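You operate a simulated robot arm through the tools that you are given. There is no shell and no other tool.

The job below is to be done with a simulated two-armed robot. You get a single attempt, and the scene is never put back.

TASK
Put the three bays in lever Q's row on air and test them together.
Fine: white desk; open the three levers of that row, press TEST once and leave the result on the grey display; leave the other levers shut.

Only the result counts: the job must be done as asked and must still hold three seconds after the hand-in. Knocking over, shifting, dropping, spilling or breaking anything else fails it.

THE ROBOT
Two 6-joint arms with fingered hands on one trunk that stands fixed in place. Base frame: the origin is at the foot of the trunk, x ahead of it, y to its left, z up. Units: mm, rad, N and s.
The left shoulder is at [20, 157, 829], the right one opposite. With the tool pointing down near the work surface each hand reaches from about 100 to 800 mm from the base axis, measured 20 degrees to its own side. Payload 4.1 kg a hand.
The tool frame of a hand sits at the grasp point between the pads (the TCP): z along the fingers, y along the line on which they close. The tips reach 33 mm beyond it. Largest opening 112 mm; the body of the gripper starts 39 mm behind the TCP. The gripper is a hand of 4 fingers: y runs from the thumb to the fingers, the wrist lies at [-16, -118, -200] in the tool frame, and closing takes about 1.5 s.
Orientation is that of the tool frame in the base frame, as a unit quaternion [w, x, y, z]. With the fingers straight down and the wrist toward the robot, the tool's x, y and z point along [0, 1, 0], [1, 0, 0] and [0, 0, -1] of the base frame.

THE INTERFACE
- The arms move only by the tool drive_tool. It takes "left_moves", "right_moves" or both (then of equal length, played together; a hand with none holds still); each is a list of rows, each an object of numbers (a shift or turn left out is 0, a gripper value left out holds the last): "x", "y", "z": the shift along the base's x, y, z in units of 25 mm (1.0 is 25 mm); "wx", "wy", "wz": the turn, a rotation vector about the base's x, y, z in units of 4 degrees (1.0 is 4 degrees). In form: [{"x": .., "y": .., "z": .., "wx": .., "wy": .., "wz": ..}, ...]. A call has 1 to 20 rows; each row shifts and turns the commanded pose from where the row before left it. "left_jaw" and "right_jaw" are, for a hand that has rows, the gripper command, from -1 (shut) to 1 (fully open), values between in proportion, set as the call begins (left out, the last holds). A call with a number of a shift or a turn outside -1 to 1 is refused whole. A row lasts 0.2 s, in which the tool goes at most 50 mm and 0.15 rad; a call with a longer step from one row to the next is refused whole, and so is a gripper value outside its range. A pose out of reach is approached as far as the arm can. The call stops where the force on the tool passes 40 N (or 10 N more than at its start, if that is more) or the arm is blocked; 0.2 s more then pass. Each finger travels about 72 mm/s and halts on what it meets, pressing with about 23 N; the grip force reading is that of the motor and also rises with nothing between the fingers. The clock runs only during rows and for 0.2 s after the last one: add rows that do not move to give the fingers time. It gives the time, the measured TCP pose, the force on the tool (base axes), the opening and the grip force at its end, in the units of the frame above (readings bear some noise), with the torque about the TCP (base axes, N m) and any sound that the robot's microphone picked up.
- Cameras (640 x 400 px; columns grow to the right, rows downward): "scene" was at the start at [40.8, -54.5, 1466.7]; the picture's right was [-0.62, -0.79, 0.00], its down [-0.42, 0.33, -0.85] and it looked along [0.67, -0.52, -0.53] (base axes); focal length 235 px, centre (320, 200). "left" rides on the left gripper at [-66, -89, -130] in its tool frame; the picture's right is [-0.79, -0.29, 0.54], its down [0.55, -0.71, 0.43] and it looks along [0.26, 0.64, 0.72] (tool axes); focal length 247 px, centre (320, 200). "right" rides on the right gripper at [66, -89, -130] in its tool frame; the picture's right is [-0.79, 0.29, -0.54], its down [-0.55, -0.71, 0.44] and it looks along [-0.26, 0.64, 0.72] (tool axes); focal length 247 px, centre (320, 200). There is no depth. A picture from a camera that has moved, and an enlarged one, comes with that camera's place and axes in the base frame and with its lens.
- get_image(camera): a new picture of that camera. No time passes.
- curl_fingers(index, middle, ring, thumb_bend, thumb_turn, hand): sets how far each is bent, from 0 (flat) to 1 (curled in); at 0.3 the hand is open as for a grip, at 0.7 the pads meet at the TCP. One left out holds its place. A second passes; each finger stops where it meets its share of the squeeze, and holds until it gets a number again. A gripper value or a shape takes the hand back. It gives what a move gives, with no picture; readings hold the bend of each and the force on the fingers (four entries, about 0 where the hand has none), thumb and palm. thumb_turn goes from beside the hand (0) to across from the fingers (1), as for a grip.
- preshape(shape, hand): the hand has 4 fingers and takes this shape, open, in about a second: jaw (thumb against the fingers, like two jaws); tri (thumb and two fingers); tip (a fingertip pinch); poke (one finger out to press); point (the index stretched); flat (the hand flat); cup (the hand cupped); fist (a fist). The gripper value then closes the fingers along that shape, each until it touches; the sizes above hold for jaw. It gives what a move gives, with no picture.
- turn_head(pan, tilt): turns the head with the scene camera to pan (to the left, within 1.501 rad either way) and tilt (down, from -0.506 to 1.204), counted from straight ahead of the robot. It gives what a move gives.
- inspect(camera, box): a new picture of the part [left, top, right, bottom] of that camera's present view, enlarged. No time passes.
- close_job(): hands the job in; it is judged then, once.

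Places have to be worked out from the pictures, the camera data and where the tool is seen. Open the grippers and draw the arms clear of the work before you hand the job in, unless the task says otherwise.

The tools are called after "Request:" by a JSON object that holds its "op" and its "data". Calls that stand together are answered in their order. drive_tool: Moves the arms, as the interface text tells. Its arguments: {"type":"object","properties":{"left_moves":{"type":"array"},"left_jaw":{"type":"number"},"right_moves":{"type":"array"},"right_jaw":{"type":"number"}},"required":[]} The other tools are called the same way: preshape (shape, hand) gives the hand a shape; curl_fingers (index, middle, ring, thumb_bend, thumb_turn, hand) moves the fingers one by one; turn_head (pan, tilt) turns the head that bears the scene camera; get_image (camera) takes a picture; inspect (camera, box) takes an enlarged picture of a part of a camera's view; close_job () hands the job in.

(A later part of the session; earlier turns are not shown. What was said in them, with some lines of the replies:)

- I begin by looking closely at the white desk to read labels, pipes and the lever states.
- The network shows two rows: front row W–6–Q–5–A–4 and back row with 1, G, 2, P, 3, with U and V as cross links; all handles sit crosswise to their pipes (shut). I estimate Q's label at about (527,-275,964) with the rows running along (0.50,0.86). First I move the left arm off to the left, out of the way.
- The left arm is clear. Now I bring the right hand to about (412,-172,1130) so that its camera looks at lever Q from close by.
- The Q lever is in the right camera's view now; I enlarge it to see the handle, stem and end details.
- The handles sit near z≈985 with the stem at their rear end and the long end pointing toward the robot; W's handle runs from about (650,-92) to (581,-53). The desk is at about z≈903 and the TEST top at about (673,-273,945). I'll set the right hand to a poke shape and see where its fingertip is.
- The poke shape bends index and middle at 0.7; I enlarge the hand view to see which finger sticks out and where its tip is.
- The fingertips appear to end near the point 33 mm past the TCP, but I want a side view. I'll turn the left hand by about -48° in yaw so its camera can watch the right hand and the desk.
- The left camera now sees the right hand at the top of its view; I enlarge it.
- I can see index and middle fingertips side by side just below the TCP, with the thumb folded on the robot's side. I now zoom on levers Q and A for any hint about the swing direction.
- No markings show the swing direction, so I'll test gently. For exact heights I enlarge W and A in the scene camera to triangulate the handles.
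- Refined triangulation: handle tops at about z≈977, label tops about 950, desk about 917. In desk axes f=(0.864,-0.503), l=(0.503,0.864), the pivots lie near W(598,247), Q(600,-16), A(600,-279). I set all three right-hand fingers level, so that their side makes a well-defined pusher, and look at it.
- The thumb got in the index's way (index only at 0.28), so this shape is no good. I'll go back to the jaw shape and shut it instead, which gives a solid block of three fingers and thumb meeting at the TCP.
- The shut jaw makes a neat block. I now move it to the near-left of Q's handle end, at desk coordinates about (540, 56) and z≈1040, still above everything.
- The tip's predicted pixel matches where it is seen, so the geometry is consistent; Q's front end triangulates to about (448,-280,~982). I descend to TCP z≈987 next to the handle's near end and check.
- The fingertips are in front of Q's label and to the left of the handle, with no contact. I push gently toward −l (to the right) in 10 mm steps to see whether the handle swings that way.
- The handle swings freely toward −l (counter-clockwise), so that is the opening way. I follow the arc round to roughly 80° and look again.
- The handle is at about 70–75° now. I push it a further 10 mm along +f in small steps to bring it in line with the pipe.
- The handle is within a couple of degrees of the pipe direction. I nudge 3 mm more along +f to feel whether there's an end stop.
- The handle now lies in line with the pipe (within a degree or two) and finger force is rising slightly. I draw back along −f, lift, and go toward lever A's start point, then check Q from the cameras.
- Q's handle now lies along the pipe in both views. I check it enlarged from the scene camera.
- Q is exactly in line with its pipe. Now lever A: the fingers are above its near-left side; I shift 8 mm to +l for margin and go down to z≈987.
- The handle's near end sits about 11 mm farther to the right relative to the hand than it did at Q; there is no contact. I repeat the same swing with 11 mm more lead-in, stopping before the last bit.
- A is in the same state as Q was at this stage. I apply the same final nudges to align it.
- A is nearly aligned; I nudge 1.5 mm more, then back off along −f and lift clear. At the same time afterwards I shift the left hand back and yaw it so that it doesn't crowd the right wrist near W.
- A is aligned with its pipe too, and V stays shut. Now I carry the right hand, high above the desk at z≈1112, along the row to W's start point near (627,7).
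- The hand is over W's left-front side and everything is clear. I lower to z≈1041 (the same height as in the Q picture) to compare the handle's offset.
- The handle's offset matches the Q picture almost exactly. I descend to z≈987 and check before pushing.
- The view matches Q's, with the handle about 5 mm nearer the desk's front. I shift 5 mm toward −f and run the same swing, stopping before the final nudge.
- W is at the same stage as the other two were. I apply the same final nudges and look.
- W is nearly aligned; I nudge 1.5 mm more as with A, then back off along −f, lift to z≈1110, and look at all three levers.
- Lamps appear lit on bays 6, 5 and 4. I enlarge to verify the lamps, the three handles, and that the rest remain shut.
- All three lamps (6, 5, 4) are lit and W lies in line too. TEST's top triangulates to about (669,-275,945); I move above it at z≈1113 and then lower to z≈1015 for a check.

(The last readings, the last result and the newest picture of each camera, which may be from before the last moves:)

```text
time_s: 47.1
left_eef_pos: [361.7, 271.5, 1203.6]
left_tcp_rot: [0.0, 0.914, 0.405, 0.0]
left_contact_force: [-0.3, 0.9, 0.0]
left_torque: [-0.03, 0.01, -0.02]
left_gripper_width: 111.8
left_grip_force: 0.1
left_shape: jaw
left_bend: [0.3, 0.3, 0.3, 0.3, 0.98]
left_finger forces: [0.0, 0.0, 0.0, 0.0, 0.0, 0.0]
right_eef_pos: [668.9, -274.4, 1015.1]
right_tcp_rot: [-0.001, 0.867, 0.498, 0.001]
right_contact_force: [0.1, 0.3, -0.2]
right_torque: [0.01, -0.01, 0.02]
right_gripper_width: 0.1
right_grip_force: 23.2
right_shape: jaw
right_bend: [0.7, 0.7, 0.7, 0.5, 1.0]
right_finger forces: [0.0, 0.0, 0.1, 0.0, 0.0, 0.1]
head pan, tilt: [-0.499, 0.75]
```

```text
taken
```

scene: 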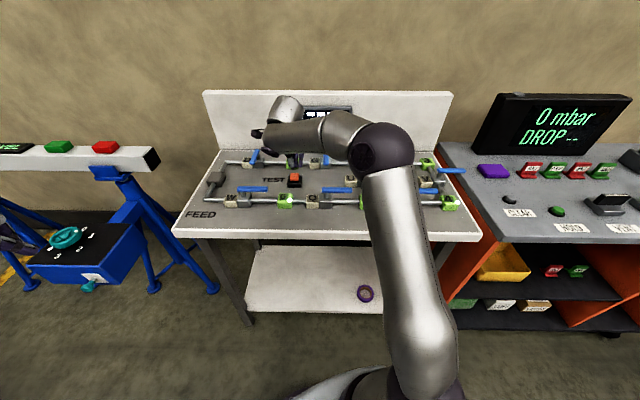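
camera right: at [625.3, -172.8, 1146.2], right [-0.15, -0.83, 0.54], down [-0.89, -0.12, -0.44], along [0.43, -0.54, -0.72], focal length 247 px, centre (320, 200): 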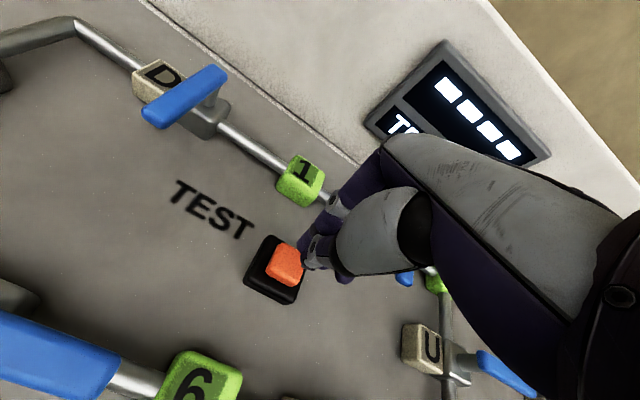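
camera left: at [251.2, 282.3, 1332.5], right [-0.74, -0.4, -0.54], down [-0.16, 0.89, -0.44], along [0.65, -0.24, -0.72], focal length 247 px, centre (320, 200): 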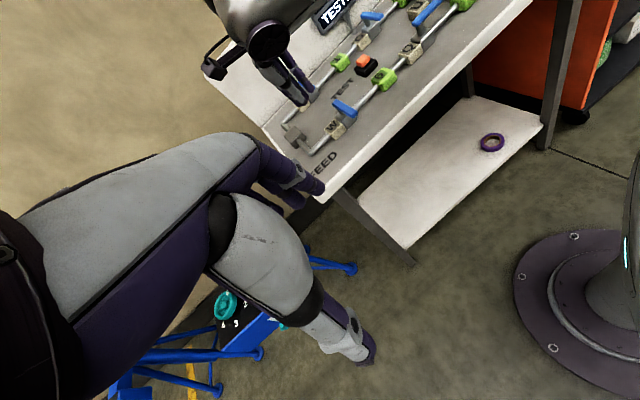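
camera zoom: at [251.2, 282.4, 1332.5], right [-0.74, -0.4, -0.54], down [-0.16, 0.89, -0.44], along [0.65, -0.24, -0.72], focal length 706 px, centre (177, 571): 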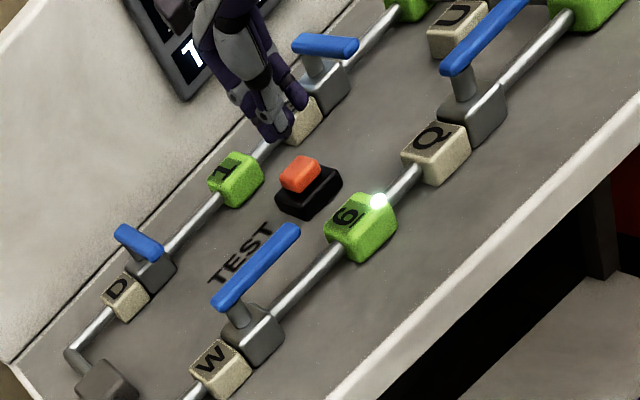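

The tip should land within about 5–10 mm of the button centre; I shift 6 mm along +f and press down in small steps, watching force and sound.

Request:
{"op": "drive_tool", "data": {"right_moves": [{"x": 0.207, "y": -0.121}, {"z": -0.6}, {"z": -0.6}, {"z": -0.2}, {"z": -0.2}, {"z": -0.2}]}}

Request:
{"op": "get_image", "data": {"camera": "right"}}

Request:
{"op": "inspect", "data": {"camera": "left", "box": [310, 0, 430, 110]}}

```text
time_s: 48.5
left_eef_pos: [361.6, 271.0, 1202.5]
left_tcp_rot: [0.001, 0.914, 0.405, 0.0]
left_contact_force: [0.3, 0.0, 0.1]
left_torque: [0.02, 0.02, 0.0]
left_gripper_width: 111.5
left_grip_force: 0.2
left_shape: jaw
left_bend: [0.3, 0.3, 0.3, 0.3, 0.98]
left_finger forces: [0.0, 0.0, 0.0, 0.1, 0.1, 0.1]
right_eef_pos: [674.5, -278.0, 971.9]
right_tcp_rot: [0.0, 0.867, 0.498, 0.003]
right_contact_force: [2.6, -1.2, 7.9]
right_torque: [-0.11, -0.05, 0.04]
right_gripper_width: 0.0
right_grip_force: 23.0
right_shape: jaw
right_bend: [0.7, 0.7, 0.7, 0.5, 1.0]
right_finger forces: [0.0, 0.0, 0.1, 0.0, 0.0, 0.1]
head pan, tilt: [-0.499, 0.75]
heard: click
```

```text
taken
camera right: at [629.4, -176.0, 1102.8], right [-0.15, -0.83, 0.54], down [-0.89, -0.12, -0.44], along [0.43, -0.54, -0.72], focal length 247 px, centre (320, 200)
```

right: 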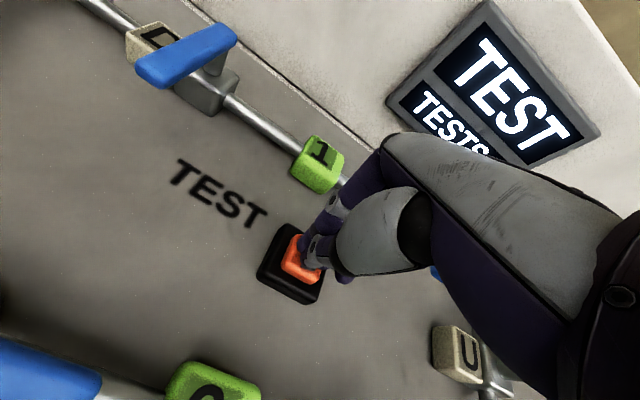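

```text
3.64 times, centred on (370, 55) of left
camera zoom: at [251.1, 282.5, 1332.5], right [-0.74, -0.4, -0.54], down [-0.16, 0.89, -0.44], along [0.65, -0.24, -0.72], focal length 898 px, centre (138, 727)
```

zoom: 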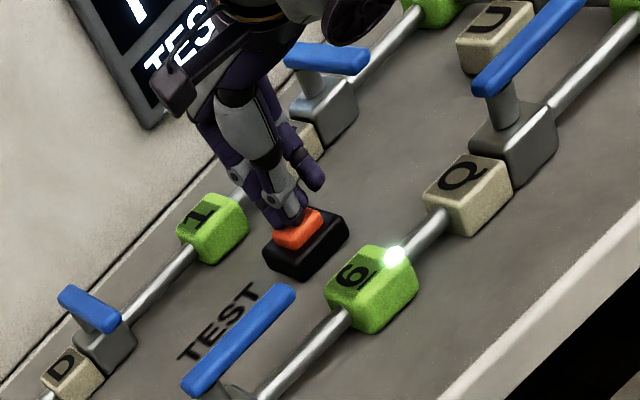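

A click was heard and the display now shows "TEST" running. I lift straight up off the button and let the result appear.

Request:
{"op": "drive_tool", "data": {"right_moves": [{"z": 0.5}, {"z": 0.8}, {"z": 1}, {"z": 1}, {"z": 1}, {"z": 1}, {"z": 0.5}]}}

Request:
{"op": "get_image", "data": {"camera": "right"}}

Request:
{"op": "get_image", "data": {"camera": "scene"}}

```text
time_s: 50.1
left_eef_pos: [361.0, 270.7, 1203.1]
left_tcp_rot: [0.002, 0.914, 0.405, 0.0]
left_contact_force: [0.2, 0.8, -0.6]
left_torque: [-0.03, -0.02, 0.01]
left_gripper_width: 111.8
left_grip_force: 0.0
left_shape: jaw
left_bend: [0.3, 0.3, 0.3, 0.3, 0.98]
left_finger forces: [0.0, 0.1, 0.0, 0.0, 0.0, 0.0]
right_eef_pos: [673.5, -277.1, 1116.0]
right_tcp_rot: [-0.001, 0.867, 0.499, 0.001]
right_contact_force: [0.5, 0.3, 0.0]
right_torque: [0.0, 0.02, -0.01]
right_gripper_width: 0.0
right_grip_force: 23.2
right_shape: jaw
right_bend: [0.7, 0.7, 0.7, 0.5, 1.0]
right_finger forces: [0.1, 0.1, 0.0, 0.1, 0.0, 0.1]
head pan, tilt: [-0.499, 0.75]
```

```text
taken
camera right: at [629.3, -175.5, 1246.3], right [-0.15, -0.83, 0.54], down [-0.89, -0.12, -0.44], along [0.43, -0.54, -0.72], focal length 247 px, centre (320, 200)
```

right: 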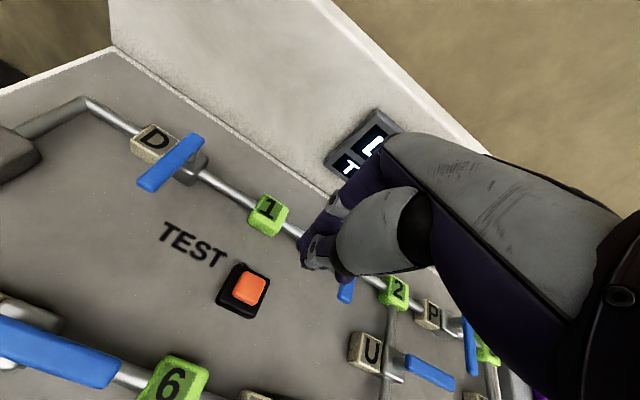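

```text
taken
```

scene: 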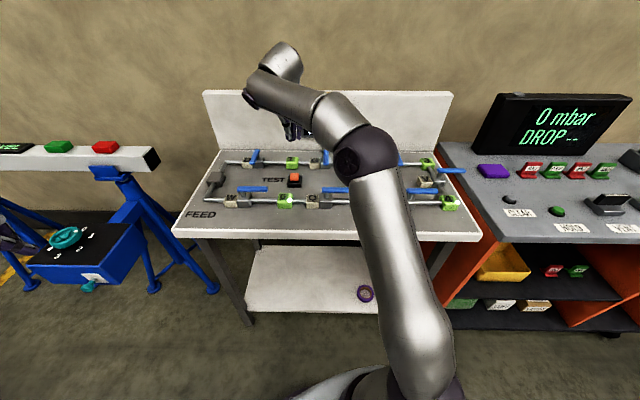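

The button is released. I withdraw the right arm up and back toward its starting place, clear of the desk, then read the display.

Request:
{"op": "drive_tool", "data": {"right_moves": [{"z": 1}, {"z": 1}, {"x": -0.95, "y": -0.19, "z": 0.3}, {"x": -0.95, "y": -0.19, "z": 0.3}, {"x": -0.95, "y": -0.19, "z": 0.3}, {"x": -0.95, "y": -0.19, "z": 0.3}, {"x": -0.95, "y": -0.19, "z": 0.3}, {"x": -0.95, "y": -0.19, "z": 0.3}, {"x": -0.95, "y": -0.19, "z": 0.3}, {"x": -0.95, "y": -0.19, "z": 0.3}, {"x": -0.95, "y": -0.19, "z": 0.3}, {"x": -0.95, "y": -0.19, "z": 0.3}, {"x": -0.95, "y": -0.19, "z": 0.3}, {"x": -0.95, "y": -0.19, "z": 0.3}, {"x": -0.95, "y": -0.19, "z": 0.3}, {"x": -0.95, "y": -0.19, "z": 0.3}, {"x": -0.95, "y": -0.19, "z": 0.3}]}}

Request:
{"op": "get_image", "data": {"camera": "scene"}}

Request:
{"op": "get_image", "data": {"camera": "right"}}

```text
time_s: 53.7
left_eef_pos: [361.4, 271.0, 1202.3]
left_tcp_rot: [0.001, 0.915, 0.405, 0.001]
left_contact_force: [0.5, 0.0, 0.0]
left_torque: [0.0, 0.0, 0.0]
left_gripper_width: 111.5
left_grip_force: 0.0
left_shape: jaw
left_bend: [0.3, 0.3, 0.3, 0.3, 0.98]
left_finger forces: [0.1, 0.0, 0.1, 0.0, 0.0, 0.0]
right_eef_pos: [315.7, -348.7, 1279.6]
right_tcp_rot: [-0.001, 0.866, 0.5, 0.002]
right_contact_force: [0.4, 1.1, -0.3]
right_torque: [-0.04, 0.04, -0.04]
right_gripper_width: 0.0
right_grip_force: 22.9
right_shape: jaw
right_bend: [0.7, 0.7, 0.7, 0.5, 1.0]
right_finger forces: [0.0, 0.0, 0.1, 0.0, 0.1, 0.0]
head pan, tilt: [-0.499, 0.75]
```

```text
taken
```

scene: 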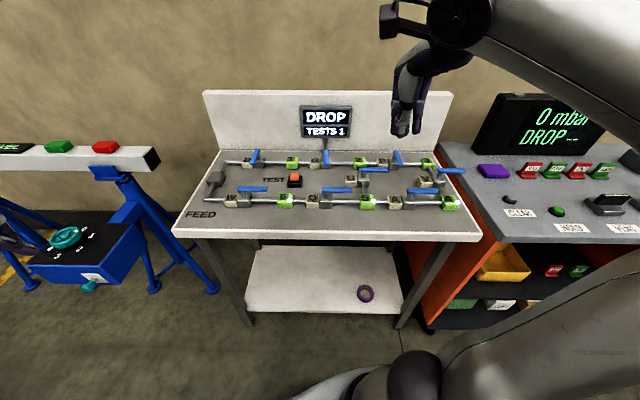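

```text
taken
camera right: at [272.5, -246.9, 1408.9], right [-0.15, -0.83, 0.54], down [-0.89, -0.12, -0.44], along [0.43, -0.54, -0.72], focal length 247 px, centre (320, 200)
```

right: 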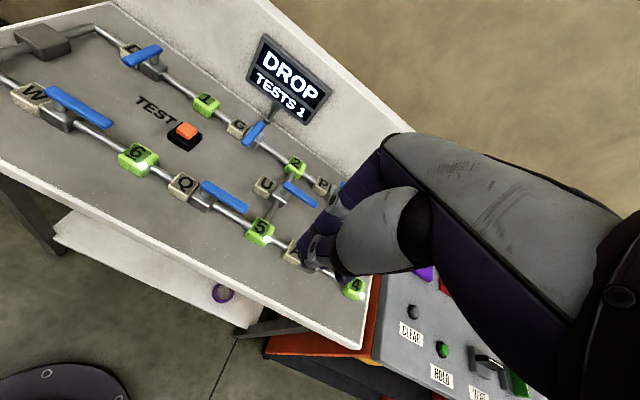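

The display reads "DROP" with "TESTS 1", which is the test's result and must be left there. I open the right gripper, and check all levers once more in an enlarged view.

Request:
{"op": "drive_tool", "data": {"right_moves": [{}, {}, {}, {}, {}, {}, {}, {}], "right_jaw": 1}}

Request:
{"op": "inspect", "data": {"camera": "scene", "box": [180, 90, 340, 230]}}

Request:
{"op": "inspect", "data": {"camera": "scene", "box": [300, 130, 480, 230]}}

```text
time_s: 55.5
left_eef_pos: [361.5, 271.5, 1202.6]
left_tcp_rot: [0.0, 0.914, 0.405, 0.001]
left_contact_force: [0.8, -0.1, 0.4]
left_torque: [0.02, 0.0, -0.03]
left_gripper_width: 111.6
left_grip_force: 0.1
left_shape: jaw
left_bend: [0.3, 0.3, 0.3, 0.3, 0.98]
left_finger forces: [0.0, 0.0, 0.0, 0.1, 0.1, 0.0]
right_eef_pos: [316.4, -347.1, 1278.4]
right_tcp_rot: [-0.001, 0.867, 0.499, 0.001]
right_contact_force: [0.6, 1.3, 1.0]
right_torque: [0.01, 0.03, 0.02]
right_gripper_width: 111.9
right_grip_force: 0.1
right_shape: jaw
right_bend: [0.3, 0.3, 0.3, 0.3, 0.98]
right_finger forces: [0.0, 0.0, 0.0, 0.0, 0.0, 0.0]
head pan, tilt: [-0.499, 0.75]
```

```text
2.86 times, centred on (260, 160) of scene
camera zoom: at [43.1, -39.0, 1450.2], right [-0.48, -0.88, 0.0], down [-0.6, 0.33, -0.73], along [0.64, -0.35, -0.68], focal length 671 px, centre (491, 314)
```

zoom: 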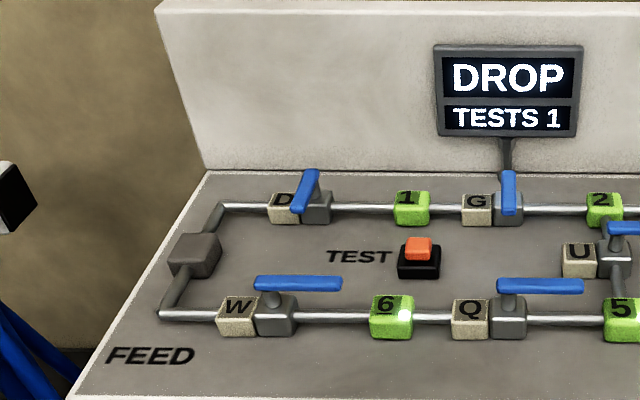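

```text
3.56 times, centred on (390, 180) of scene
camera zoom: at [43.1, -39.0, 1450.2], right [-0.48, -0.88, 0.0], down [-0.6, 0.33, -0.73], along [0.64, -0.35, -0.68], focal length 835 px, centre (71, 271)
```

zoom: 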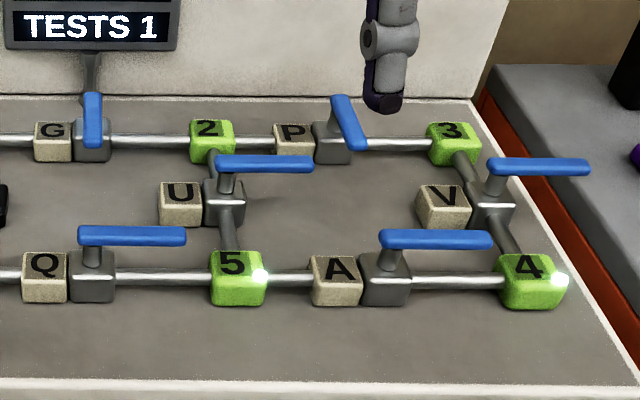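

W, Q and A are open with bays 6, 5 and 4 lit. D, G, P, U and V are still shut, the display holds "DROP / TESTS 1", and both hands are open and clear of the desk. I hand the job in.

Request:
{"op": "close_job", "data": {}}

```text
The job is handed in.
```

The three bays in lever Q's row (6, 5 and 4) are on air and have been tested together. **The result was "DROP"**, and it is still on the grey display with "TESTS 1".

- **Levers:** W, Q and A are open, and the lamps on all three bays are lit. D, G, P, U and V are still shut.
- **Test:** I pressed TEST once.
- **Arms:** I saw nothing else knocked or shifted. Both hands were open and clear of the desk when I handed the job in.

"DROP" presumably means that pressure is being lost somewhere in that row. This single test doesn't show where.
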